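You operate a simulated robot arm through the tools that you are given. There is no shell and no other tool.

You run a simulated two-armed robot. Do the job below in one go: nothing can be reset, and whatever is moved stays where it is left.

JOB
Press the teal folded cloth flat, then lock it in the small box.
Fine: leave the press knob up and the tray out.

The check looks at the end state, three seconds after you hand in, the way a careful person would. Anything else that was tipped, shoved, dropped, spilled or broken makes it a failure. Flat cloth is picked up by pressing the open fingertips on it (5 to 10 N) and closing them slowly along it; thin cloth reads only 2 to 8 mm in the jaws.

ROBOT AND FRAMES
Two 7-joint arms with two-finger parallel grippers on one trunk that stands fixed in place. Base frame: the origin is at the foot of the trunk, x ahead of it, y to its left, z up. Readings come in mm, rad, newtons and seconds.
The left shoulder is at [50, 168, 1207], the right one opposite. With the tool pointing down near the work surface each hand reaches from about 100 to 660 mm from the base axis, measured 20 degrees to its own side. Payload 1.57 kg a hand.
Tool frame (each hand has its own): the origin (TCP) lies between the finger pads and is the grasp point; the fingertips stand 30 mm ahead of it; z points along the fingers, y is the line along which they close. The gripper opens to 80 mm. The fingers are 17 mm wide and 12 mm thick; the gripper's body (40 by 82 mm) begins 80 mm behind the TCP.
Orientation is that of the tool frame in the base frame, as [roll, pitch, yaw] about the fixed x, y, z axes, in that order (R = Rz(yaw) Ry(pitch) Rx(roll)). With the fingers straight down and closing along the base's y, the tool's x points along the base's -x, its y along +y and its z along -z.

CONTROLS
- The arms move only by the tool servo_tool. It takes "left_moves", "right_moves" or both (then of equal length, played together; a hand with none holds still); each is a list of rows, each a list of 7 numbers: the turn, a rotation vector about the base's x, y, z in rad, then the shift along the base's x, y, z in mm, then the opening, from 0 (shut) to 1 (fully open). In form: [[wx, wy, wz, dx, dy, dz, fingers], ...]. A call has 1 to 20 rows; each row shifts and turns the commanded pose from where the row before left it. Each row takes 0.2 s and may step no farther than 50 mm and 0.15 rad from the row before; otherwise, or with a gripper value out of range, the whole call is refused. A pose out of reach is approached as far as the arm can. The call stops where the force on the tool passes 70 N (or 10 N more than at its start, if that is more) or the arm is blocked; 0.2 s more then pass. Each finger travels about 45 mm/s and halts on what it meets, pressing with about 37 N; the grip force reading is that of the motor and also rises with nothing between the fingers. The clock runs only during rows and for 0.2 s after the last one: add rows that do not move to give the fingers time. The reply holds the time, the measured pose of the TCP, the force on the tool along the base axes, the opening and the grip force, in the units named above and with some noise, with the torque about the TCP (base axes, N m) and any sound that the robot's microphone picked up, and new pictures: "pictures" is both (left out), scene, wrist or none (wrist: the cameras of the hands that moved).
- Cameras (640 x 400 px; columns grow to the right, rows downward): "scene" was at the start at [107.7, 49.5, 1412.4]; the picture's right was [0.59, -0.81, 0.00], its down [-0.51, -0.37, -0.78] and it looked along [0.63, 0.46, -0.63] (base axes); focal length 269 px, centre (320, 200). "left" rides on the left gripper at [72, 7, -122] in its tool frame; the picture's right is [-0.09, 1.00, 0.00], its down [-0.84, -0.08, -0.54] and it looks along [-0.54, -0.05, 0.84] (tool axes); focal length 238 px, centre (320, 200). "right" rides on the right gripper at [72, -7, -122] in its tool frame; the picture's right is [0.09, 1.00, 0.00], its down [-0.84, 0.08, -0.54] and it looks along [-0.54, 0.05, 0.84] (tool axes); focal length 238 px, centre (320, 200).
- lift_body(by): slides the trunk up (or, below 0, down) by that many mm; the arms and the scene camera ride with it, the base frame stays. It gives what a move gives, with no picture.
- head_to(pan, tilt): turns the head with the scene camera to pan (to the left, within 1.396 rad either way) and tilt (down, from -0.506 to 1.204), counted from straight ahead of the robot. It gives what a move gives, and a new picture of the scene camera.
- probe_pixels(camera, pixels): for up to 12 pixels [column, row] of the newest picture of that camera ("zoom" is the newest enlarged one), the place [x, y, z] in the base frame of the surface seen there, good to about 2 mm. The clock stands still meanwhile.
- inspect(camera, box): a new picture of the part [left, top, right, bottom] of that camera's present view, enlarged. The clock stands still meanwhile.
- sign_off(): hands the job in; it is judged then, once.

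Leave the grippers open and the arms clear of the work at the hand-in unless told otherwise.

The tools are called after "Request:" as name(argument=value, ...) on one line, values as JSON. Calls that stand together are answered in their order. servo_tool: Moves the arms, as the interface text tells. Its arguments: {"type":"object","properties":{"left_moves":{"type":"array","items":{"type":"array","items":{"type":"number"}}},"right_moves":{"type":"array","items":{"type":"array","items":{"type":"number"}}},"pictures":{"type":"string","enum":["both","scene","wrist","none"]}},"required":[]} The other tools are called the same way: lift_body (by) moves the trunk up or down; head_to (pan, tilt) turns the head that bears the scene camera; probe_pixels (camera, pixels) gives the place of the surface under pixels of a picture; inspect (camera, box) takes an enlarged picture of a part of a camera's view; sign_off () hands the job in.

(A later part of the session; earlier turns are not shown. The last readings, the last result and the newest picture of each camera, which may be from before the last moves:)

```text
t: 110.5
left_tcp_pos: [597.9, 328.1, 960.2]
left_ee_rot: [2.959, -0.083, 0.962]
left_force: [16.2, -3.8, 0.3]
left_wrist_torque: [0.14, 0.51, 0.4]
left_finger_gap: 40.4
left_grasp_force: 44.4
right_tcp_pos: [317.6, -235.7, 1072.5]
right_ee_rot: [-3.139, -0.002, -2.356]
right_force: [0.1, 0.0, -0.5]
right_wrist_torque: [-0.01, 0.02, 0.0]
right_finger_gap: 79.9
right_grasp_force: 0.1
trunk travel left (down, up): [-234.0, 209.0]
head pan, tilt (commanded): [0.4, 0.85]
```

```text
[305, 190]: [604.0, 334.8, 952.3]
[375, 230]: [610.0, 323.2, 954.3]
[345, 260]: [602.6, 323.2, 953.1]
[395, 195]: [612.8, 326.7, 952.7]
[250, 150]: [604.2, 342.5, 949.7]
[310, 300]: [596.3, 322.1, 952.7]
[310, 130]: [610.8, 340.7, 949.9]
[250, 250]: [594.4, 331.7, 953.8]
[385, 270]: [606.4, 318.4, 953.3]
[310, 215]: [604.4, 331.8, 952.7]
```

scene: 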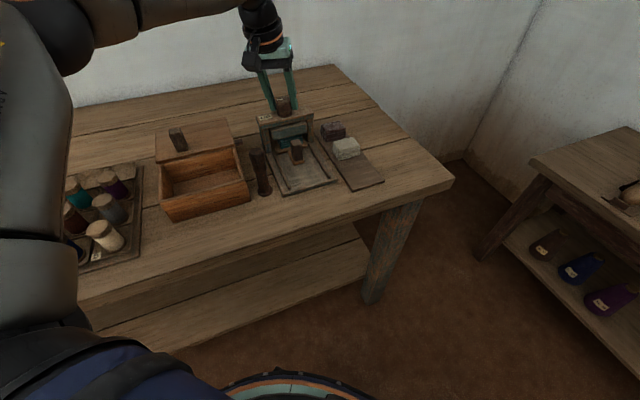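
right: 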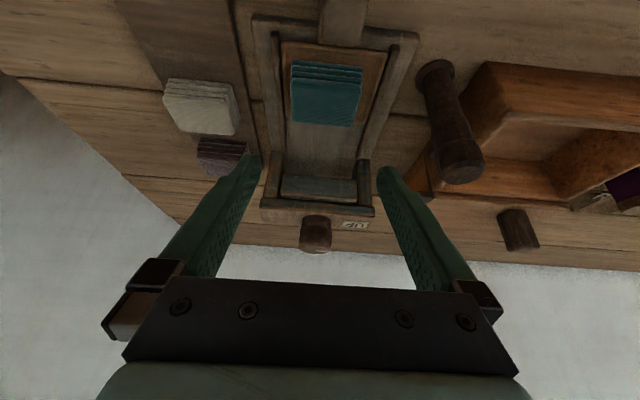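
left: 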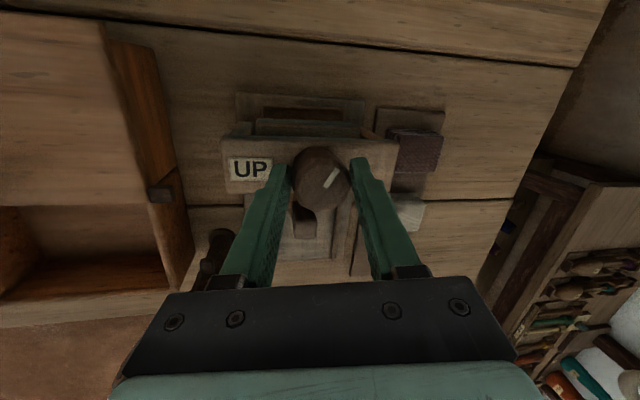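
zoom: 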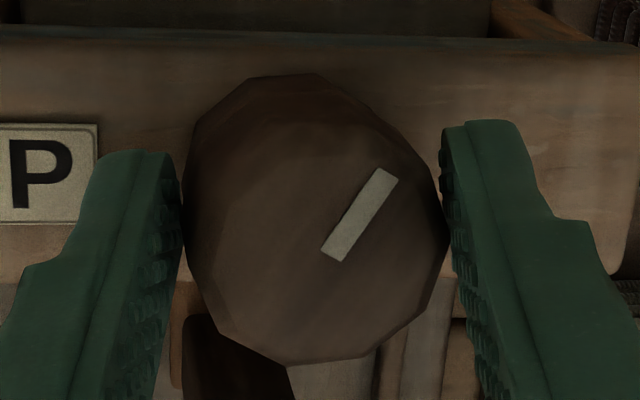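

The mark is now ~125° clockwise of UP. The grip is poor here because of the lean, so I'll re-grip: open, rise 8 mm, turn the hand back ~2.64 rad counter-clockwise (in two calls), recentre on the knob axis (≈(602.5,328)), and grip again.

Request:
servo_tool(left_moves=[[0, 0, 0, 0, 0, 0, 0.5], [0, 0, 0, 0, 0, 0, 0.75], [0, 0, 0, 0, 0, 0, 1], [0, 0, 0, 0, 0, 8, 1], [-0.0288, 0.0053, 0.1438, 0, 0, 0, 1], [-0.0288, 0.0053, 0.1438, 0, 0, 0, 1], [-0.0288, 0.0053, 0.1438, 0, 0, 0, 1], [-0.0288, 0.0053, 0.1438, 0, 0, 0, 1], [-0.0288, 0.0053, 0.1438, 0, 0, 0, 1], [-0.0288, 0.0053, 0.1438, 0, 0, 0, 1], [-0.0288, 0.0053, 0.1438, 0, 0, 0, 1], [-0.0288, 0.0053, 0.1438, 0, 0, 0, 1], [-0.0288, 0.0053, 0.1438, 0, 0, 0, 1], [-0.0288, 0.0053, 0.1438, 0, 0, 0, 1], [-0.0288, 0.0053, 0.1438, 0, 0, 0, 1], [-0.0288, 0.0053, 0.1438, 0, 0, 0, 1], [-0.0288, 0.0053, 0.1438, 0, 0, 0, 1], [-0.0288, 0.0053, 0.1438, 0, 0, 0, 1], [-0.0288, 0.0053, 0.1438, 0, 0, 0, 1], [-0.0288, 0.0053, 0.1438, 0, 0, 0, 1]], pictures="both")

```text
t: 114.7
left_tcp_pos: [598.1, 328.2, 967.4]
left_ee_rot: [-3.073, 0.192, -2.969]
left_force: [-0.4, -0.5, -0.5]
left_wrist_torque: [0.01, 0.01, -0.02]
left_finger_gap: 80.2
left_grasp_force: 0.0
right_tcp_pos: [316.4, -235.1, 1072.3]
right_ee_rot: [-3.137, -0.002, -2.355]
right_force: [-0.4, -0.5, -0.2]
right_wrist_torque: [0.0, 0.02, -0.02]
right_finger_gap: 79.8
right_grasp_force: 0.0
trunk travel left (down, up): [-234.0, 209.0]
head pan, tilt (commanded): [0.4, 0.85]
```

scene: 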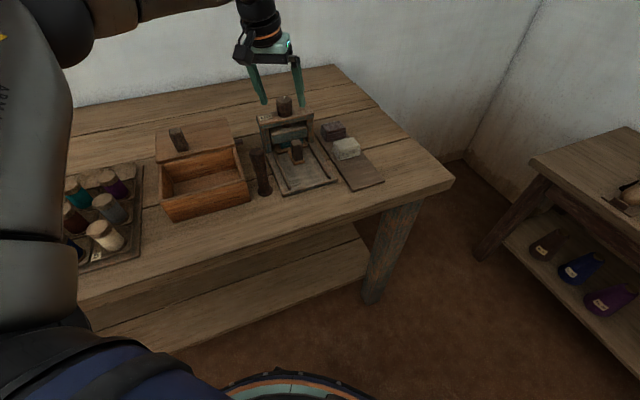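
left: 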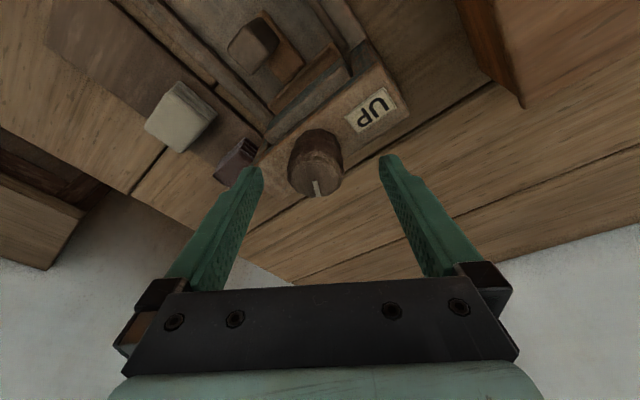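

The knob held its angle. I'll measure its centre again from here before gripping.

Request:
inspect(camera="left", box=[275, 115, 360, 205])

Request:
probe_pixels(camera="zoom", pixels=[[200, 260], [410, 230], [330, 340], [280, 190], [310, 250], [240, 320], [390, 300], [370, 190], [300, 270], [310, 310]])

```text
4.44 times, centred on (318, 160) of left
```

zoom: 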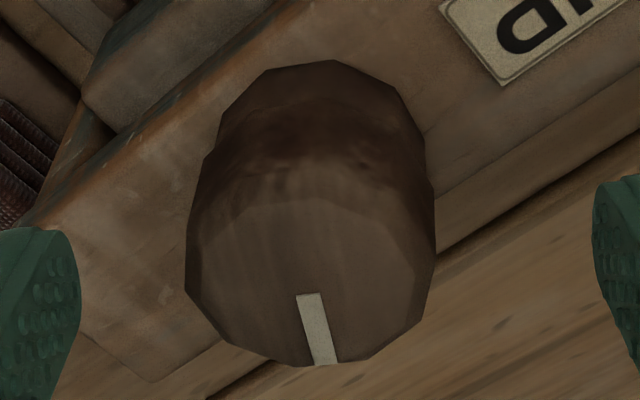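

```text
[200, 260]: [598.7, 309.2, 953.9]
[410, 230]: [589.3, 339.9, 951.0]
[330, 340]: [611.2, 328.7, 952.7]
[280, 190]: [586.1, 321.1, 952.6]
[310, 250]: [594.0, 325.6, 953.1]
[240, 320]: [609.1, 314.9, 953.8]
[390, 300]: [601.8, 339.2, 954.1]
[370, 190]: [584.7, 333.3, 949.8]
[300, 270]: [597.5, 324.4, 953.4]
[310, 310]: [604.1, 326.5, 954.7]
```

Vision again puts the knob's axis at ≈(598.3,325); the earlier offset came from the lean. Turn 0.25 rad more CCW, centre there, lower to z≈957 and grip.

Request:
servo_tool(left_moves=[[-0.0245, 0.0045, 0.1225, -1.5, -1.3, 0, 1], [-0.0245, 0.0045, 0.1225, -1.5, -1.3, 0, 1], [0, 0, 0, 0, 0, -5, 1], [0, 0, 0, 0, 0, -5, 1], [0, 0, 0, 0, 0, 0, 0.8], [0, 0, 0, 0, 0, 0, 0.6], [0, 0, 0, 0, 0, 0, 0.45], [0, 0, 0, 0, 0, 0, 0.35], [0, 0, 0, 0, 0, 0, 0.25], [0, 0, 0, 0, 0, 0, 0.2]], pictures="wrist")

```text
t: 116.9
left_tcp_pos: [595.4, 325.0, 958.2]
left_ee_rot: [-3.03, 0.17, -2.72]
left_force: [6.8, -11.0, -0.5]
left_wrist_torque: [0.2, -0.21, -0.1]
left_finger_gap: 39.5
left_grasp_force: 39.4
right_tcp_pos: [317.2, -235.2, 1071.8]
right_ee_rot: [-3.138, -0.001, -2.356]
right_force: [0.3, -0.7, 0.2]
right_wrist_torque: [0.02, 0.03, 0.0]
right_finger_gap: 80.0
right_grasp_force: 0.0
trunk travel left (down, up): [-234.0, 209.0]
head pan, tilt (commanded): [0.4, 0.85]
```

left: 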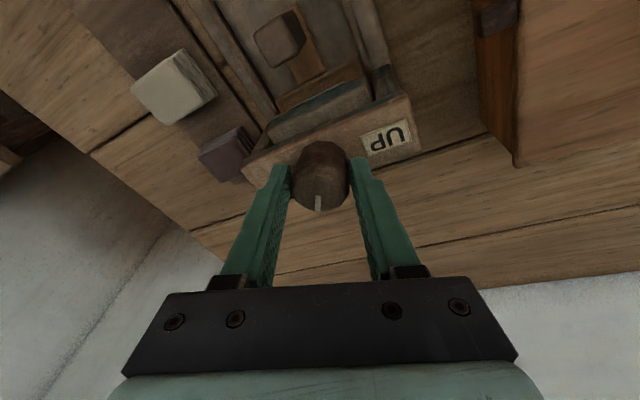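

Gripped again. Relax the side force (shift +0.5,−1) and turn clockwise 1.1 rad.

Request:
servo_tool(left_moves=[[0, 0, 0, 0.5, -1, 0, 0.2], [0.0196, -0.0036, -0.098, 0, 0, 0, 0.2], [0.0196, -0.0036, -0.098, 0, 0, 0, 0.2], [0.0196, -0.0036, -0.098, 0, 0, 0, 0.2], [0.0196, -0.0036, -0.098, 0, 0, 0, 0.2], [0.0196, -0.0036, -0.098, 0, 0.4, 0, 0.2], [0.0196, -0.0036, -0.098, 0, 0.4, 0, 0.2], [0.0196, -0.0036, -0.098, 0, 0.4, 0, 0.2], [0.0196, -0.0036, -0.098, 0, 0.4, 0, 0.2], [0.0196, -0.0036, -0.098, 0, 0.4, 0, 0.2], [0.0196, -0.0036, -0.098, 0, 0.4, 0, 0.2], [0, 0, 0, 0, 0, 0, 0.2]], pictures="wrist")

Request:
inspect(camera="scene", box=[265, 100, 325, 160])

Request:
inspect(camera="left", box=[280, 120, 365, 220])

```text
t: 119.5
left_tcp_pos: [593.4, 327.6, 957.2]
left_ee_rot: [3.063, 0.187, 2.549]
left_force: [-7.3, -4.2, -1.7]
left_wrist_torque: [-1.38, 0.21, 1.08]
left_finger_gap: 39.0
left_grasp_force: 44.7
right_tcp_pos: [315.1, -235.6, 1073.4]
right_ee_rot: [-3.136, 0.001, -2.358]
right_force: [0.3, 0.5, -0.2]
right_wrist_torque: [0.0, -0.03, 0.02]
right_finger_gap: 79.7
right_grasp_force: 0.1
trunk travel left (down, up): [-234.0, 209.0]
head pan, tilt (commanded): [0.4, 0.85]
```

left: 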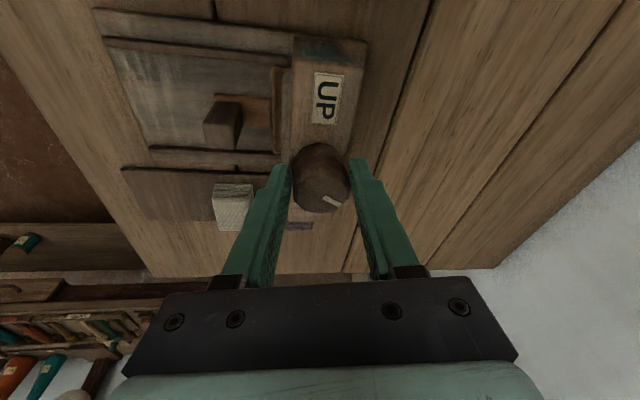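

```text
6.67 times, centred on (295, 130) of scene
```

zoom: 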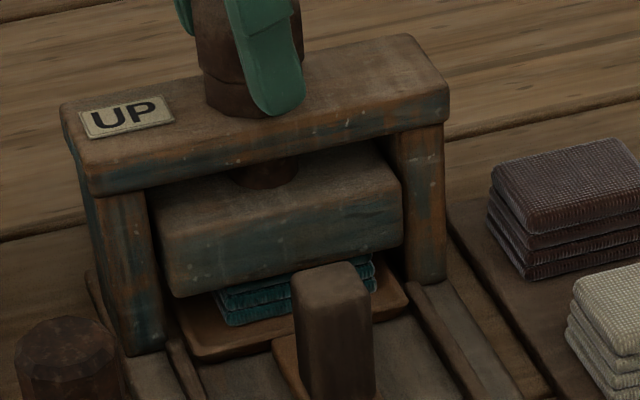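

```text
4.00 times, centred on (322, 170) of left
```

zoom: 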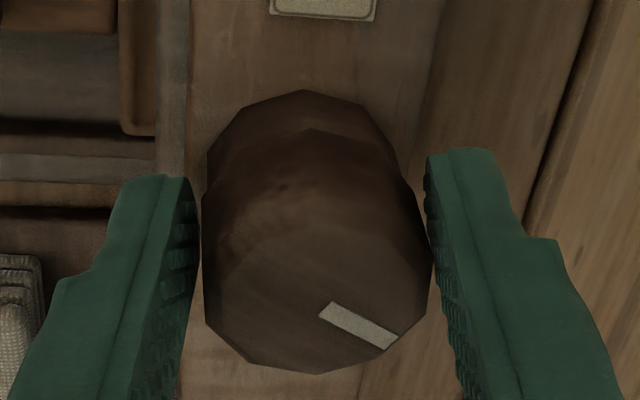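

The knob now resists strongly (≈1.1 N·m) and slips in the fingers — maybe the end of its travel. I'll measure the platen and cloth heights.

Request:
inspect(camera="scene", box=[270, 110, 320, 155])

Request:
probe_pixels(camera="zoom", pixels=[[150, 200], [150, 240], [150, 270], [160, 290], [200, 300], [200, 270], [200, 285], [200, 320], [250, 250], [250, 270], [400, 240], [420, 215]])

```text
8.89 times, centred on (295, 132) of scene
```

zoom: 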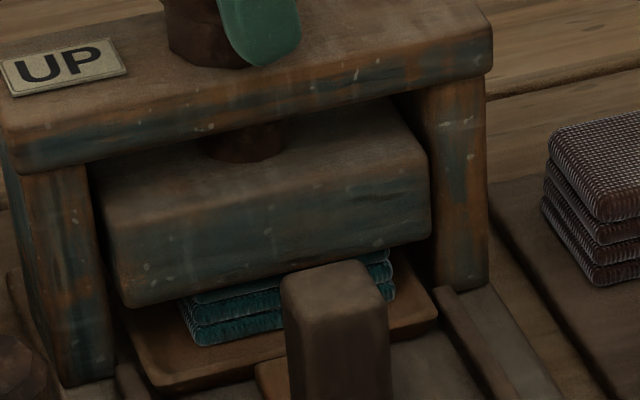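

```text
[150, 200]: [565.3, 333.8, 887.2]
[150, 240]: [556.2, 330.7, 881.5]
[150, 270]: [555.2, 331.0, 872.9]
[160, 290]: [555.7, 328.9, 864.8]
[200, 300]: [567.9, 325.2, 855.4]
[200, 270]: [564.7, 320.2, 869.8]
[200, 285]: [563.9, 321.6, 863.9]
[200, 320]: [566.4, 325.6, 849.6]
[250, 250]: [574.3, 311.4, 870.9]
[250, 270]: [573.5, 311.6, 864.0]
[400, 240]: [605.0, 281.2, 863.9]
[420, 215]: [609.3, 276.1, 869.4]
```

The platen's underside is now ≈862 and the cloth ~22 mm thick (was 28), so it is only partly compressed. I'll twist a bit further with the present grip to see whether torque saturates or the knob moves.

Request:
servo_tool(left_moves=[[0.0196, -0.0036, -0.098, 0, 0, 0, 0.1], [0.0196, -0.0036, -0.098, 0, 0, 0, 0.1], [0, 0, 0, 0, 0, 0, 0.1]], pictures="none")

Request:
inspect(camera="left", box=[280, 120, 365, 220])

Request:
inspect(camera="scene", box=[270, 110, 320, 155])

Request:
probe_pixels(camera="zoom", pixels=[[150, 270], [160, 290], [200, 270], [200, 285], [200, 300], [250, 270], [400, 240], [130, 295]])

```text
t: 120.3
left_tcp_pos: [594.2, 327.7, 959.0]
left_ee_rot: [3.024, 0.168, 2.345]
left_force: [-3.6, -1.3, -2.9]
left_wrist_torque: [-0.64, 0.48, 0.62]
left_finger_gap: 39.7
left_grasp_force: 44.8
right_tcp_pos: [316.3, -235.5, 1073.0]
right_ee_rot: [-3.139, -0.002, -2.355]
right_force: [0.8, -0.8, -0.7]
right_wrist_torque: [0.0, -0.03, -0.01]
right_finger_gap: 79.8
right_grasp_force: 0.1
trunk travel left (down, up): [-234.0, 209.0]
head pan, tilt (commanded): [0.4, 0.85]
```

```text
4.00 times, centred on (322, 170) of left
```

zoom: 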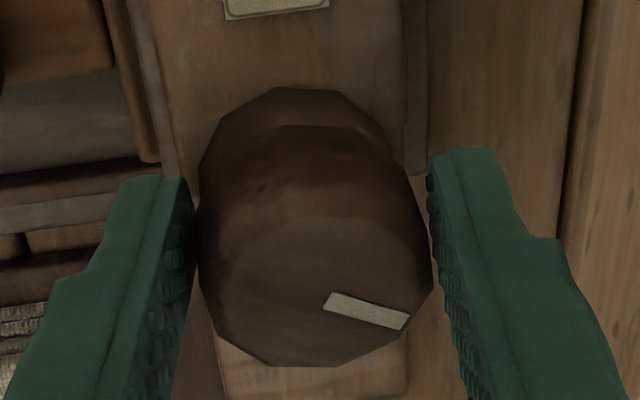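

```text
8.89 times, centred on (295, 132) of scene
```

zoom: 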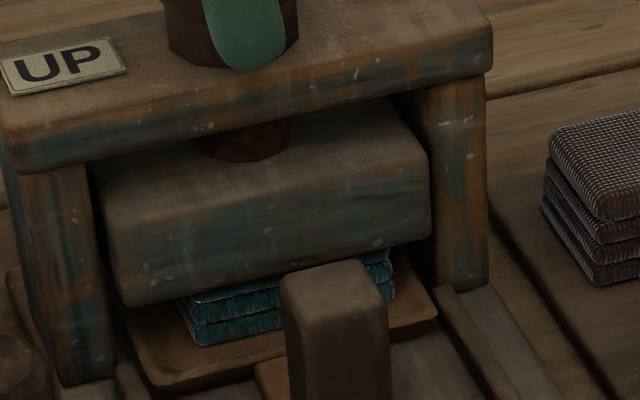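

```text
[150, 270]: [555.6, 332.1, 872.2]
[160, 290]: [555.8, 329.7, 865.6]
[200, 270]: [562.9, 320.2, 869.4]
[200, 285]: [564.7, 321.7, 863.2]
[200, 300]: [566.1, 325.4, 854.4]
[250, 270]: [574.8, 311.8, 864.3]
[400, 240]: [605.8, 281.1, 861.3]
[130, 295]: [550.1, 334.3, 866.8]
```

The knob just slips facet by facet; the platen stays at ≈862.5. I'll re-grip at the yaw where the finger line is level and flush with the knob's facets (yaw ≈2.87) for the strongest grip and try once more.

Request:
servo_tool(left_moves=[[0, 0, 0, 0, 0, 0, 0.6], [0, 0, 0, 0, 0, 0, 0.9], [-0.0257, 0.0047, 0.1284, 0.4, -1, 0, 0.9], [-0.0257, 0.0047, 0.1284, 0.4, -1, 0, 0.9], [-0.0257, 0.0047, 0.1284, 0, 0, 0, 0.9], [-0.0257, 0.0047, 0.1284, 0, 0, 0, 0.9], [0, 0, 0, 0, 0, -3, 0.9], [0, 0, 0, 0, 0, 0, 0.9]], pictures="wrist")

Request:
inspect(camera="left", box=[265, 105, 380, 220])

```text
t: 122.1
left_tcp_pos: [595.9, 327.0, 956.2]
left_ee_rot: [3.125, 0.204, 2.881]
left_force: [0.5, 0.1, 0.4]
left_wrist_torque: [0.0, 0.0, 0.0]
left_finger_gap: 72.2
left_grasp_force: 0.1
right_tcp_pos: [314.7, -235.1, 1073.1]
right_ee_rot: [-3.138, -0.003, -2.356]
right_force: [0.2, 0.6, -0.7]
right_wrist_torque: [0.02, 0.01, -0.02]
right_finger_gap: 80.3
right_grasp_force: 0.0
trunk travel left (down, up): [-234.0, 209.0]
head pan, tilt (commanded): [0.4, 0.85]
```

left: 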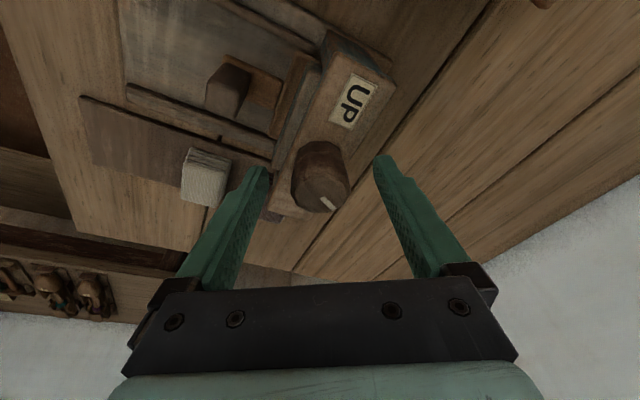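

```text
3.48 times, centred on (322, 162) of left
```

zoom: 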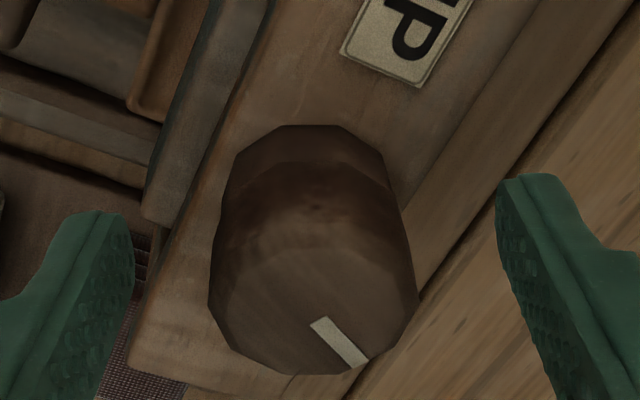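

Well centred. Close fully and twist clockwise in small steps, reading the torque.

Request:
servo_tool(left_moves=[[0, 0, 0, 0, 0, 0, 0.7], [0, 0, 0, 0, 0, 0, 0.5], [0, 0, 0, 0, 0, 0, 0.35], [0, 0, 0, 0, 0, 0, 0.2], [0, 0, 0, 0, 0, 0, 0], [0.0118, -0.0022, -0.0588, 0, 0, 0, 0], [0.0118, -0.0022, -0.0588, 0, 0, 0, 0], [0, 0, 0, 0, 0, 0, 0]], pictures="none")

Request:
inspect(camera="left", box=[265, 105, 380, 220])

```text
t: 123.9
left_tcp_pos: [596.1, 326.4, 954.6]
left_ee_rot: [3.102, 0.201, 2.758]
left_force: [1.0, 1.2, -0.7]
left_wrist_torque: [-1.44, -0.24, 0.71]
left_finger_gap: 36.5
left_grasp_force: 43.4
right_tcp_pos: [316.3, -233.6, 1072.3]
right_ee_rot: [-3.137, -0.003, -2.356]
right_force: [-0.7, -0.7, 0.5]
right_wrist_torque: [0.03, -0.02, 0.0]
right_finger_gap: 79.8
right_grasp_force: 0.1
trunk travel left (down, up): [-234.0, 209.0]
head pan, tilt (commanded): [0.4, 0.85]
```

```text
3.48 times, centred on (322, 162) of left
```

zoom: 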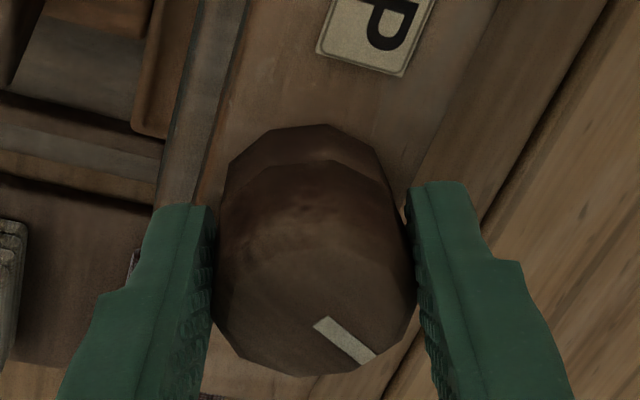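

Torque rose to 0.71 N·m. Twist another 0.18 rad and compare.

Request:
servo_tool(left_moves=[[0.0118, -0.0022, -0.0588, 0, 0, 0, 0], [0.0118, -0.0022, -0.0588, 0, 0, 0, 0], [0.0118, -0.0022, -0.0588, 0, 0, 0, 0]], pictures="none")

Request:
inspect(camera="left", box=[265, 105, 380, 220])

Request:
inspect(camera="scene", box=[270, 110, 320, 155])

Request:
probe_pixels(camera="zoom", pixels=[[150, 270], [160, 290], [200, 270], [200, 285], [200, 300], [250, 270], [400, 240], [130, 295]])

```text
t: 124.7
left_tcp_pos: [595.4, 327.4, 953.8]
left_ee_rot: [3.065, 0.188, 2.577]
left_force: [-6.8, 6.2, -0.9]
left_wrist_torque: [-1.2, -0.02, 1.24]
left_finger_gap: 38.6
left_grasp_force: 44.0
right_tcp_pos: [315.2, -233.6, 1073.4]
right_ee_rot: [-3.136, 0.0, -2.356]
right_force: [0.1, 0.3, 0.4]
right_wrist_torque: [-0.02, 0.02, -0.02]
right_finger_gap: 80.0
right_grasp_force: 0.0
trunk travel left (down, up): [-234.0, 209.0]
head pan, tilt (commanded): [0.4, 0.85]
```

```text
3.48 times, centred on (322, 162) of left
```

zoom: 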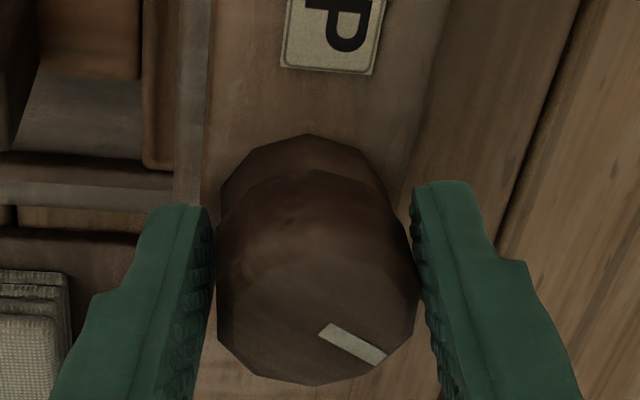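

```text
8.89 times, centred on (295, 132) of scene
```

zoom: 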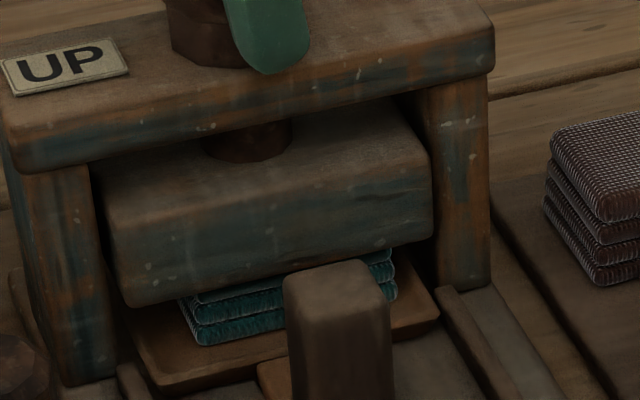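

```text
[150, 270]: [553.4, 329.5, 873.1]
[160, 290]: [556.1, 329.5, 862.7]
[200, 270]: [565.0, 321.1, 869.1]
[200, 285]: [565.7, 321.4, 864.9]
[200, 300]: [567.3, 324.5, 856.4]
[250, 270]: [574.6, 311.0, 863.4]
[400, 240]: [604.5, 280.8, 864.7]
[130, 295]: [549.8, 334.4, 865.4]
```

Torque reaches 1.24 N·m with no movement, while only 0.12 N·m was needed just before — so this is the hard end stop (~120°): the press is fully down. Now turn the knob back counter-clockwise toward UP and look at the cloth.

Request:
servo_tool(left_moves=[[-0.0196, 0.0036, 0.098, 0, 0, 0, 0.1], [-0.0196, 0.0036, 0.098, 0, 0, 0, 0.1], [-0.0196, 0.0036, 0.098, 0, 0, 0, 0.1], [-0.0196, 0.0036, 0.098, 0, 0, 0, 0.1], [-0.0196, 0.0036, 0.098, 0, 0, 0, 0.1], [-0.0196, 0.0036, 0.098, 0, 0, 0, 0.1], [-0.0196, 0.0036, 0.098, 0, 0, 0, 0.1], [-0.0196, 0.0036, 0.098, 0, 0, 0, 0.1], [-0.0196, 0.0036, 0.098, 0, 0, 0, 0.1], [-0.0196, 0.0036, 0.098, 0, 0, 0, 0.1], [-0.0196, 0.0036, 0.098, 0, 0, 0, 0.1], [0, 0, 0, 0, 0, 0, 0.1]], pictures="wrist")

Request:
inspect(camera="scene", box=[265, 100, 325, 160])

```text
t: 127.3
left_tcp_pos: [597.0, 324.8, 955.8]
left_ee_rot: [-3.008, 0.155, -2.592]
left_force: [4.6, -4.9, 2.9]
left_wrist_torque: [1.22, -0.37, -0.03]
left_finger_gap: 39.0
left_grasp_force: 44.3
right_tcp_pos: [314.7, -235.2, 1072.6]
right_ee_rot: [-3.137, 0.001, -2.356]
right_force: [-0.7, -0.8, -0.1]
right_wrist_torque: [-0.04, 0.0, 0.0]
right_finger_gap: 80.4
right_grasp_force: 0.1
trunk travel left (down, up): [-234.0, 209.0]
head pan, tilt (commanded): [0.4, 0.85]
```

left: 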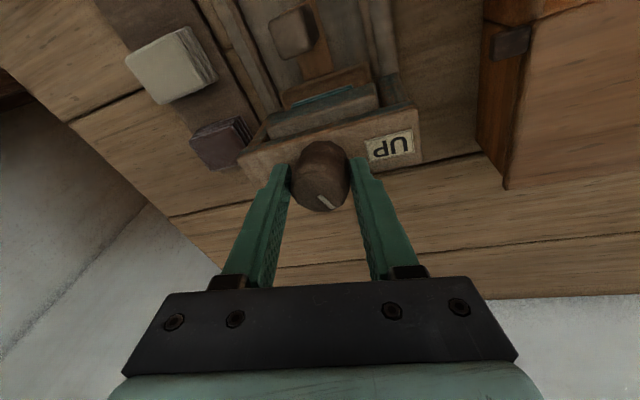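

```text
6.67 times, centred on (295, 130) of scene
```

zoom: 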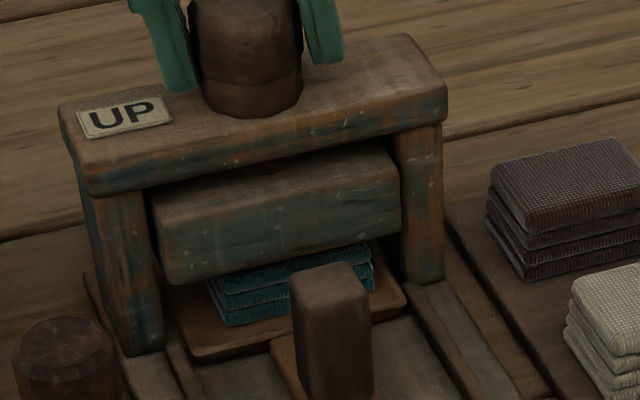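

The platen is rising. Re-grip for the next stroke: open, turn the hand clockwise 1.1 rad, close, and turn counter-clockwise again.

Request:
servo_tool(left_moves=[[0, 0, 0, 0, 0, 0, 0.6], [0, 0, 0, 0, 0, 2, 0.9], [0.02695, -0.00495, -0.1348, 0, 0, 0, 0.9], [0.02695, -0.00495, -0.1348, 0, 0, 0, 0.9], [0.02695, -0.00495, -0.1348, 0, 0, 0, 0.9], [0.02695, -0.00495, -0.1348, 0, 0, 0, 0.9], [0.02695, -0.00495, -0.1348, 0, 0, 0, 0.9], [0.02695, -0.00495, -0.1348, 0, 0, 0, 0.9], [0.02695, -0.00495, -0.1348, 0, 0, 0, 0.9], [0.02695, -0.00495, -0.1348, 0, 0, 0, 0.9], [0, 0, 0, 0, 0, 0, 0.7], [0, 0, 0, 0, 0, 0, 0.5], [0, 0, 0, 0, 0, 0, 0.35], [0, 0, 0, 0, 0, 0, 0.2], [0, 0, 0, 0, 0, 0, 0.2]], pictures="wrist")

```text
t: 130.5
left_tcp_pos: [596.3, 327.1, 957.3]
left_ee_rot: [3.065, 0.191, 2.575]
left_force: [3.9, 4.3, 1.2]
left_wrist_torque: [-0.36, 0.35, 0.02]
left_finger_gap: 38.8
left_grasp_force: 39.6
right_tcp_pos: [316.2, -235.2, 1073.1]
right_ee_rot: [-3.138, -0.002, -2.355]
right_force: [0.8, -1.1, 0.0]
right_wrist_torque: [0.03, -0.03, 0.02]
right_finger_gap: 79.8
right_grasp_force: 0.0
trunk travel left (down, up): [-234.0, 209.0]
head pan, tilt (commanded): [0.4, 0.85]
```

left: 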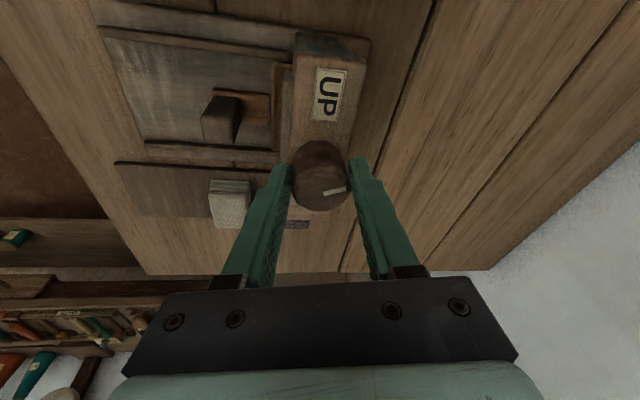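

The mark is at ≈73°; UP is at ≈140°. Turn counter-clockwise 1.15 rad.

Request:
servo_tool(left_moves=[[-0.0196, 0.0036, 0.098, 0, 0, 0, 0.2], [-0.0196, 0.0036, 0.098, 0, 0, 0, 0.2], [-0.0196, 0.0036, 0.098, 0, 0, 0, 0.2], [-0.0196, 0.0036, 0.098, 0, 0, 0, 0.2], [-0.0196, 0.0036, 0.098, 0, 0, 0, 0.2], [-0.0196, 0.0036, 0.098, 0, 0, 0, 0.2], [-0.0196, 0.0036, 0.098, 0, 0, 0, 0.2], [-0.0196, 0.0036, 0.098, 0, 0, 0, 0.2], [-0.0196, 0.0036, 0.098, 0, 0, 0, 0.2], [-0.0196, 0.0036, 0.098, 0, 0, 0, 0.2], [-0.0196, 0.0036, 0.098, 0, 0, 0, 0.2], [0, 0, 0, 0, 0, 0, 0.2]], pictures="wrist")

Request:
inspect(camera="scene", box=[265, 100, 325, 160])

Request:
inspect(camera="left", box=[265, 100, 430, 220])

```text
t: 133.1
left_tcp_pos: [595.4, 324.4, 956.4]
left_ee_rot: [-3.008, 0.153, -2.594]
left_force: [0.9, -9.5, -4.3]
left_wrist_torque: [0.79, 0.01, -0.25]
left_finger_gap: 38.9
left_grasp_force: 44.8
right_tcp_pos: [316.1, -235.2, 1071.8]
right_ee_rot: [-3.138, -0.001, -2.356]
right_force: [0.4, 0.1, 0.3]
right_wrist_torque: [-0.02, -0.01, 0.0]
right_finger_gap: 80.0
right_grasp_force: 0.0
trunk travel left (down, up): [-234.0, 209.0]
head pan, tilt (commanded): [0.4, 0.85]
```

left: 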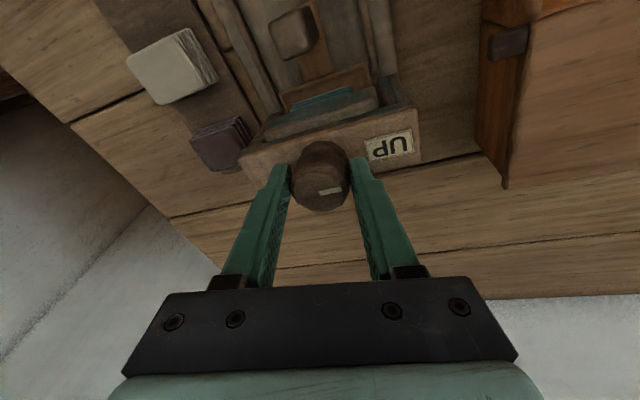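

```text
6.67 times, centred on (295, 130) of scene
```

zoom: 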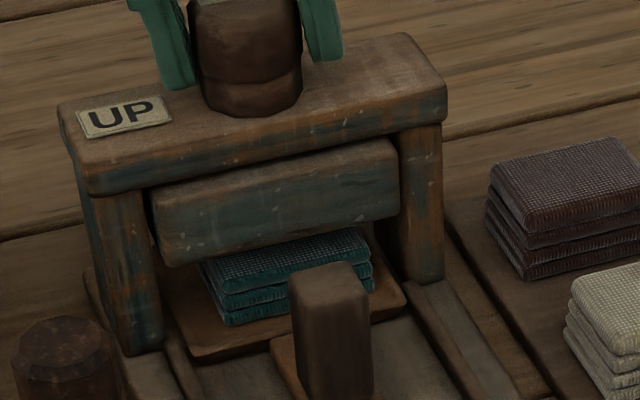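

```text
3.33 times, centred on (348, 160) of left
```

zoom: 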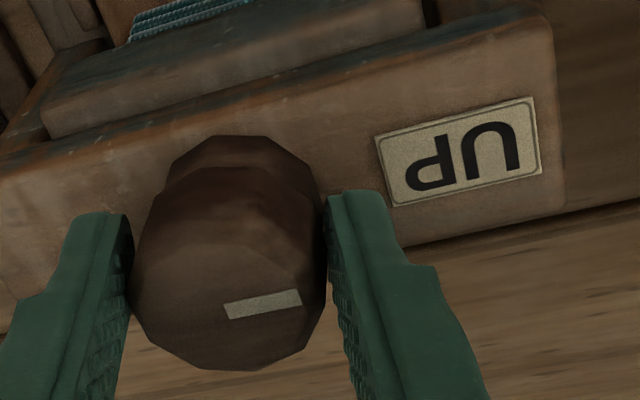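

The mark points at UP again and the platen is raised. I'll nudge 0.1 rad more to make sure it's at the stop, and measure the cloth's thickness now.

Request:
servo_tool(left_moves=[[-0.0098, 0.0018, 0.049, 0, 0, 0, 0.2], [-0.0098, 0.0018, 0.049, 0, 0, 0, 0.2], [0, 0, 0, 0, 0, 0, 0.2]], pictures="none")

Request:
inspect(camera="scene", box=[270, 110, 320, 155])

Request:
probe_pixels(camera="zoom", pixels=[[200, 270], [250, 260], [300, 240], [200, 285], [200, 300], [200, 320], [150, 230], [150, 250], [240, 250], [160, 340], [350, 230], [210, 330]])

```text
t: 133.9
left_tcp_pos: [597.0, 324.5, 956.9]
left_ee_rot: [-2.997, 0.14, -2.495]
left_force: [1.5, -11.4, -5.8]
left_wrist_torque: [0.74, -0.03, -1.18]
left_finger_gap: 39.6
left_grasp_force: 44.5
right_tcp_pos: [316.3, -235.3, 1071.4]
right_ee_rot: [-3.14, 0.0, -2.356]
right_force: [1.1, 0.1, -0.1]
right_wrist_torque: [0.01, -0.01, -0.03]
right_finger_gap: 80.2
right_grasp_force: 0.1
trunk travel left (down, up): [-234.0, 209.0]
head pan, tilt (commanded): [0.4, 0.85]
```

```text
8.89 times, centred on (295, 132) of scene
```

zoom: 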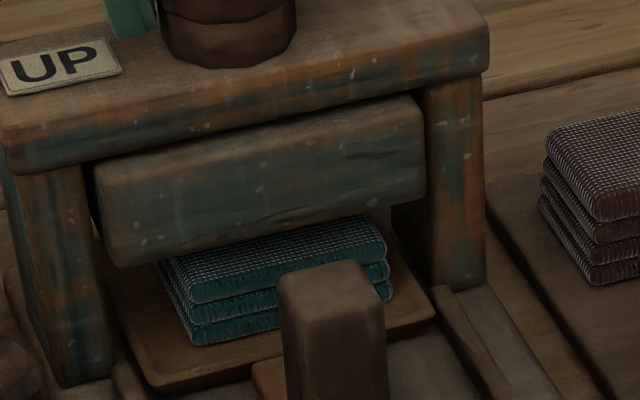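

```text
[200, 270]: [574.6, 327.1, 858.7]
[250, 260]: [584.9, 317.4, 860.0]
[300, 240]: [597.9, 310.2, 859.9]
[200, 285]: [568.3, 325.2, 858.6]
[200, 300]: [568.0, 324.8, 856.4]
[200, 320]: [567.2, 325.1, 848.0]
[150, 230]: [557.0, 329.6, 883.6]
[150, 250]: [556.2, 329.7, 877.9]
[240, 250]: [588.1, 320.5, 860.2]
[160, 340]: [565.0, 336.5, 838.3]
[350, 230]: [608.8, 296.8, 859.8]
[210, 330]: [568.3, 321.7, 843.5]
```

The UP stop is confirmed (−1.18 N·m). The cloth's top is now at 860 (21 mm thick; was 28), showing three layers instead of four. I'll release the knob, rise, and look at the cloth closely.

Request:
servo_tool(left_moves=[[0.0098, -0.0018, -0.049, 0, 0, 0, 0.2], [0, 0, 0, 0, 0, 0, 0.5], [0, 0, 0, 0, 0, 0, 0.8], [0, 0, 0, 0, 0, 0, 1], [0, 0, 0, 0, 0, 15, 1], [0, 0, 0, 0, 0, 25, 1], [0, 0, 0, -10, -10, 20, 1], [0, 0, 0, -15, -15, 10, 1], [0, 0, 0, -15, -15, 0, 1]], pictures="both")

```text
t: 135.9
left_tcp_pos: [555.0, 284.9, 1027.2]
left_ee_rot: [-3.002, 0.146, -2.544]
left_force: [0.4, -0.4, -1.0]
left_wrist_torque: [0.02, -0.03, -0.01]
left_finger_gap: 80.1
left_grasp_force: 0.0
right_tcp_pos: [314.6, -235.4, 1073.3]
right_ee_rot: [-3.138, -0.001, -2.356]
right_force: [-0.8, -0.2, 1.1]
right_wrist_torque: [0.0, -0.01, 0.04]
right_finger_gap: 79.9
right_grasp_force: 0.0
trunk travel left (down, up): [-234.0, 209.0]
head pan, tilt (commanded): [0.4, 0.85]
```

scene: 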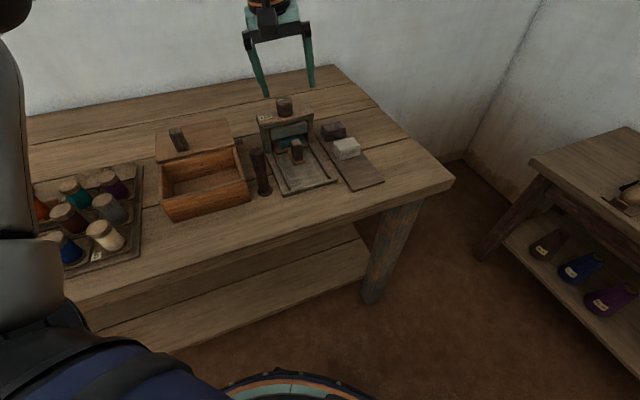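
left: 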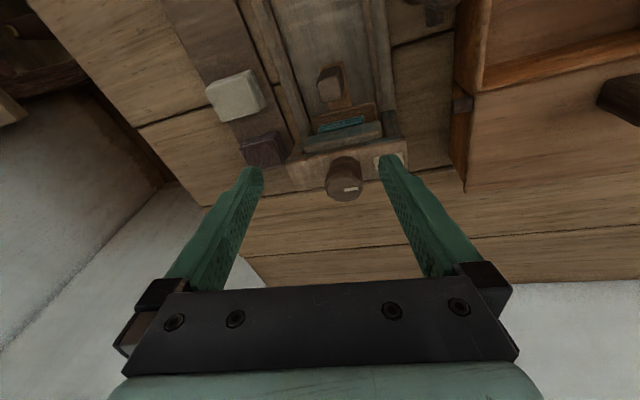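

Request:
inspect(camera="scene", box=[255, 85, 385, 185])

Request:
inspect(camera="left", box=[290, 50, 410, 205])

```text
4.00 times, centred on (320, 135) of scene
```

zoom: 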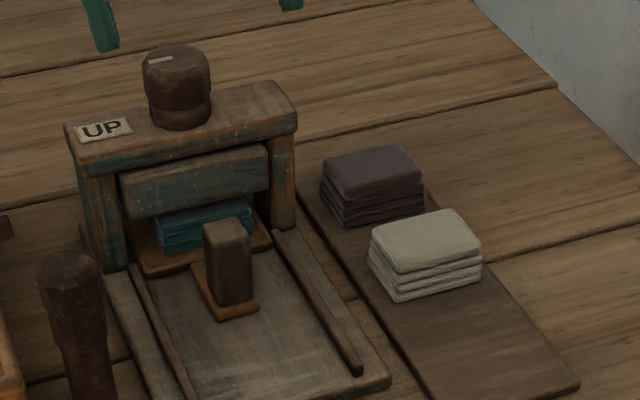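

```text
2.58 times, centred on (350, 128) of left
```

zoom: 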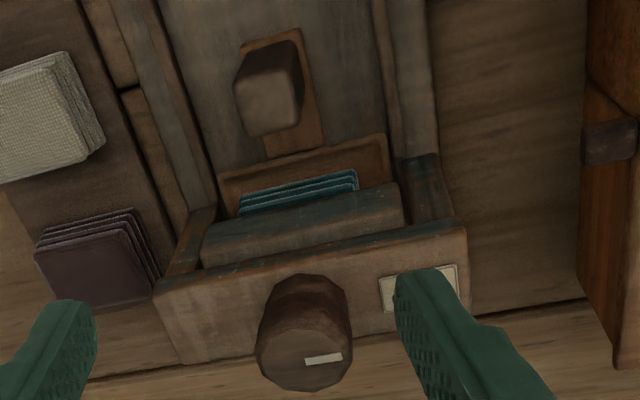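

The cloth has kept the thinner shape. Next, pull the tray out (needed anyway) to inspect the cloth. Un-lean the left hand, turn it to close along d, and lower the trunk by 44 mm.

Request:
servo_tool(left_moves=[[0.017, 0.0985, 0, -7, -7, 0, 0.7], [0.017, 0.0985, 0, -7, -7, 0, 0.7], [0, 0, -0.138, 0, 0, 0, 0.7], [0, 0, -0.138, 0, 0, 0, 0.7], [0, 0, -0.138, 0, 0, 0, 0.7], [0, 0, -0.138, 0, 0, 0, 0.7], [0, 0, -0.138, 0, 0, 0, 0.7], [0, 0, -0.138, 0, 0, 0, 0.7], [0, 0, -0.138, 0, 0, 0, 0.7], [0, 0, -0.138, 0, 0, 0, 0.7], [0, 0, -0.138, 0, 0, 0, 0.7], [0, 0, -0.138, 0, 0, 0, 0.7]], pictures="none")

Request:
lift_body(by=-44)

Request:
servo_tool(left_moves=[[0, 0, 0, 0, 0, 0, 0.6]], pictures="both")

```text
t: 138.5
left_tcp_pos: [542.3, 271.9, 1027.5]
left_ee_rot: [3.141, 0.002, 2.344]
left_force: [0.5, -0.3, -0.8]
left_wrist_torque: [-0.04, 0.01, 0.0]
left_finger_gap: 56.0
left_grasp_force: 0.0
right_tcp_pos: [315.8, -234.9, 1072.2]
right_ee_rot: [-3.138, -0.001, -2.357]
right_force: [0.0, 0.5, 0.5]
right_wrist_torque: [0.0, 0.01, 0.01]
right_finger_gap: 80.1
right_grasp_force: 0.0
trunk travel left (down, up): [-234.0, 209.0]
head pan, tilt (commanded): [0.4, 0.85]
```

```text
t: 139.3
left_tcp_pos: [541.2, 272.3, 983.1]
left_ee_rot: [-3.141, 0.001, 2.348]
left_force: [0.5, -0.7, -0.2]
left_wrist_torque: [0.01, -0.02, 0.02]
left_finger_gap: 55.8
left_grasp_force: 0.0
right_tcp_pos: [314.7, -234.7, 1028.9]
right_ee_rot: [-3.137, -0.001, -2.357]
right_force: [0.9, -0.3, -0.6]
right_wrist_torque: [0.02, 0.03, 0.01]
right_finger_gap: 80.0
right_grasp_force: 0.1
trunk travel left (down, up): [-190.0, 253.0]
head pan, tilt (commanded): [0.4, 0.85]
```

```text
t: 139.7
left_tcp_pos: [541.5, 273.2, 982.4]
left_ee_rot: [3.141, 0.003, 2.35]
left_force: [0.0, 0.4, 0.5]
left_wrist_torque: [0.01, -0.01, -0.03]
left_finger_gap: 47.9
left_grasp_force: 0.1
right_tcp_pos: [315.1, -235.9, 1029.4]
right_ee_rot: [-3.137, -0.002, -2.356]
right_force: [0.8, 0.3, -1.0]
right_wrist_torque: [-0.04, -0.01, 0.01]
right_finger_gap: 80.0
right_grasp_force: 0.1
trunk travel left (down, up): [-190.0, 253.0]
head pan, tilt (commanded): [0.4, 0.85]
```

scene: 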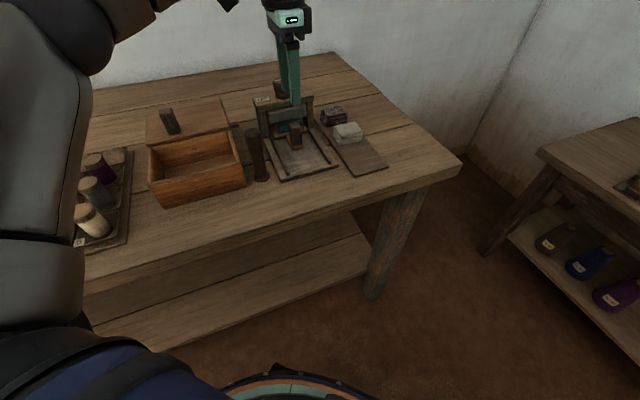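
left: 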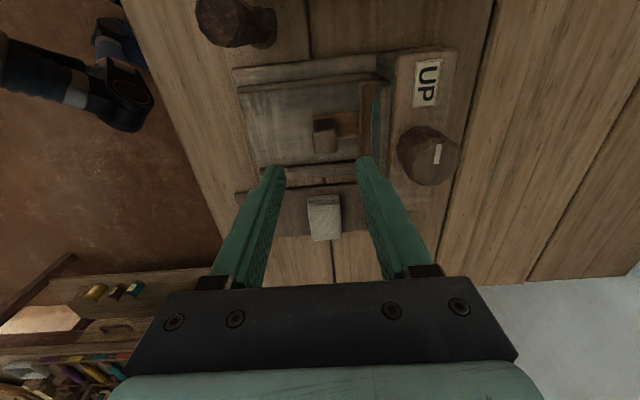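

Check the handle's position, then descend on it.

Request:
probe_pixels(camera="left", pixels=[[318, 148], [333, 148], [325, 140], [317, 127], [335, 125], [325, 128], [360, 120], [375, 110], [372, 130], [437, 155]])

```text
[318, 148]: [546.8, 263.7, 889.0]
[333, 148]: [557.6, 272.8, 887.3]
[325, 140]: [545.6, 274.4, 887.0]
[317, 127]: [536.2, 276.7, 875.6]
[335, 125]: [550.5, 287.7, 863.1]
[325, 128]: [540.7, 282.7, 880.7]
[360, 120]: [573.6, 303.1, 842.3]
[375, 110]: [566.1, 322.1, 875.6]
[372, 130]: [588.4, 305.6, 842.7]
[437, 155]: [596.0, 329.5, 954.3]
```

Handle centre ≈(547,273). Descend, grip it (in one go), opening 0.6.

Request:
servo_tool(left_moves=[[0, 0, 0, 2, 0, -20, 0.6], [0, 0, 0, 2, 0, -20, 0.6], [0, 0, 0, 1, 0, -20, 0.6], [0, 0, 0, 0, 0, -20, 0.6], [0, 0, 0, 0, 0, -17, 0.6], [0, 0, 0, 0, 0, 0, 0.6], [0, 0, 0, 0, 0, 0, 0.45], [0, 0, 0, 0, 0, 0, 0.35], [0, 0, 0, 0, 0, 0, 0.27], [0, 0, 0, 0, 0, 0, 0.2], [0, 0, 0, 0, 0, 0, 0.2]], pictures="wrist")

```text
t: 142.1
left_tcp_pos: [546.8, 271.4, 886.6]
left_ee_rot: [-3.141, 0.0, 2.35]
left_force: [0.3, 0.6, -0.2]
left_wrist_torque: [0.01, -0.1, 0.0]
left_finger_gap: 23.5
left_grasp_force: 35.8
right_tcp_pos: [315.2, -235.4, 1029.7]
right_ee_rot: [-3.139, -0.002, -2.355]
right_force: [-0.6, -0.3, 0.0]
right_wrist_torque: [-0.02, 0.01, 0.02]
right_finger_gap: 80.1
right_grasp_force: 0.0
trunk travel left (down, up): [-190.0, 253.0]
head pan, tilt (commanded): [0.4, 0.85]
```

left: 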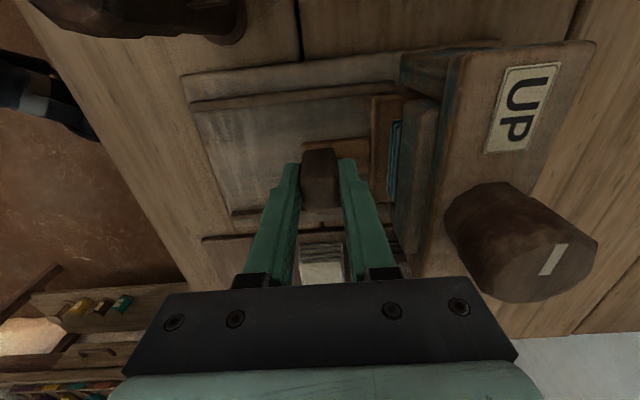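

Gripped. Pull the tray out along −d, 84 mm first.

Request:
servo_tool(left_moves=[[0, 0, 0, -2.8, -2.8, 0, 0.2], [0, 0, 0, -4.24, -4.24, 0, 0.2], [0, 0, 0, -4.24, -4.24, 0, 0.2], [0, 0, 0, -4.24, -4.24, 0, 0.2], [0, 0, 0, -4.24, -4.24, 0, 0.2], [0, 0, 0, -4.24, -4.24, 0, 0.2], [0, 0, 0, -4.24, -4.24, 0, 0.2], [0, 0, 0, -4.24, -4.24, 0, 0.2], [0, 0, 0, -4.24, -4.24, 0, 0.2], [0, 0, 0, -4.24, -4.24, 0, 0.2], [0, 0, 0, -4.24, -4.24, 0, 0.2], [0, 0, 0, -4.24, -4.24, 0, 0.2], [0, 0, 0, -4.24, -4.24, 0, 0.2], [0, 0, 0, -4.24, -4.24, 0, 0.2]], pictures="both")

```text
t: 145.1
left_tcp_pos: [488.1, 216.3, 885.3]
left_ee_rot: [-3.141, 0.004, 2.347]
left_force: [-0.5, 0.3, 6.9]
left_wrist_torque: [0.23, 0.23, -0.03]
left_finger_gap: 23.1
left_grasp_force: 35.9
right_tcp_pos: [316.6, -236.5, 1029.4]
right_ee_rot: [-3.138, -0.001, -2.357]
right_force: [-1.1, -1.4, -0.3]
right_wrist_torque: [0.02, 0.0, 0.03]
right_finger_gap: 79.9
right_grasp_force: 0.0
trunk travel left (down, up): [-190.0, 253.0]
head pan, tilt (commanded): [0.4, 0.85]
```

scene: 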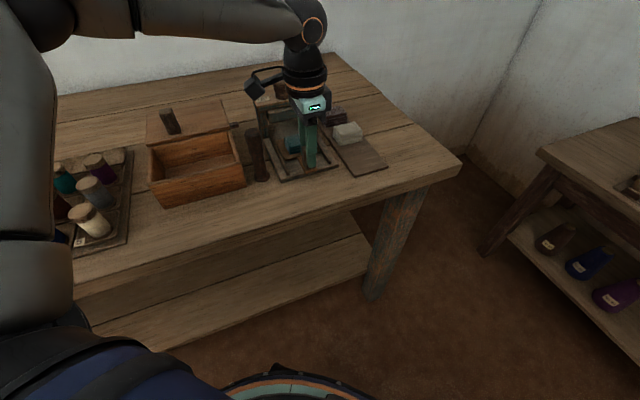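
left: 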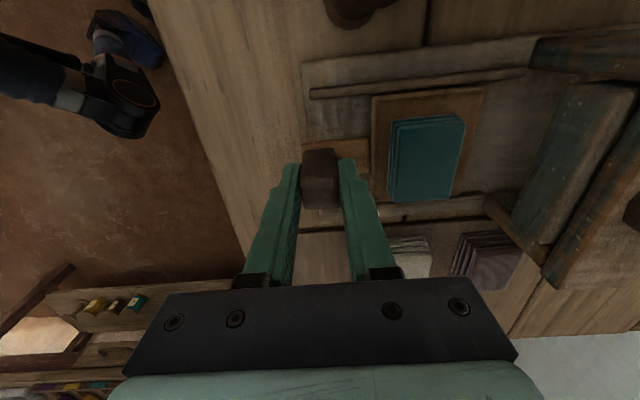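

The tray slides out with the cloth. I'll pull the remaining ~38 mm and look at the cloth.

Request:
servo_tool(left_moves=[[0, 0, 0, -4.24, -4.24, 0, 0.2], [0, 0, 0, -4.24, -4.24, 0, 0.2], [0, 0, 0, -4.24, -4.24, 0, 0.2], [0, 0, 0, -4.24, -4.24, 0, 0.2], [0, 0, 0, -4.24, -4.24, 0, 0.2], [0, 0, 0, -3, -3, 0, 0.2], [0, 0, 0, 0, 0, 0, 0.2]], pictures="none")

Request:
inspect(camera="left", box=[300, 50, 540, 240])

Request:
inspect(camera="scene", box=[250, 90, 370, 190])

```text
t: 146.7
left_tcp_pos: [465.1, 191.2, 886.1]
left_ee_rot: [-3.14, 0.001, 2.35]
left_force: [-1.1, -0.5, 5.7]
left_wrist_torque: [-0.31, -0.34, 0.12]
left_finger_gap: 23.0
left_grasp_force: 35.3
right_tcp_pos: [313.7, -236.0, 1029.1]
right_ee_rot: [-3.137, 0.001, -2.358]
right_force: [0.3, 0.1, -0.3]
right_wrist_torque: [-0.01, 0.05, 0.01]
right_finger_gap: 80.0
right_grasp_force: 0.1
trunk travel left (down, up): [-190.0, 253.0]
head pan, tilt (commanded): [0.4, 0.85]
```

```text
2.11 times, centred on (420, 145) of left
```

zoom: 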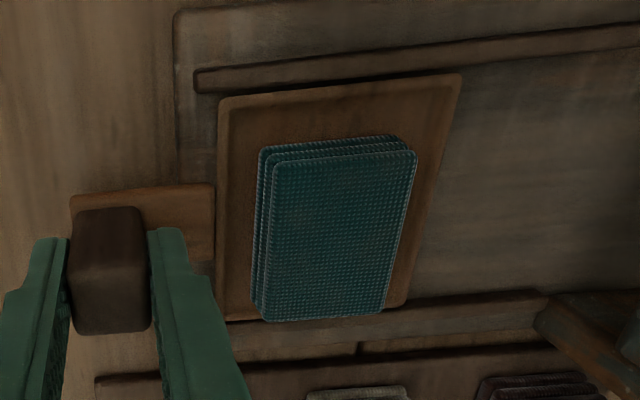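

```text
4.00 times, centred on (310, 140) of scene
```

zoom: 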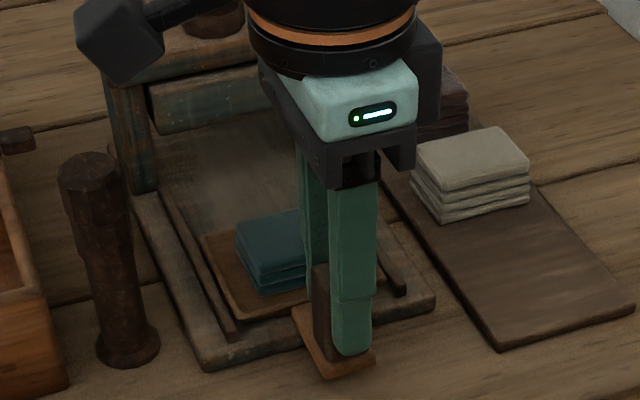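

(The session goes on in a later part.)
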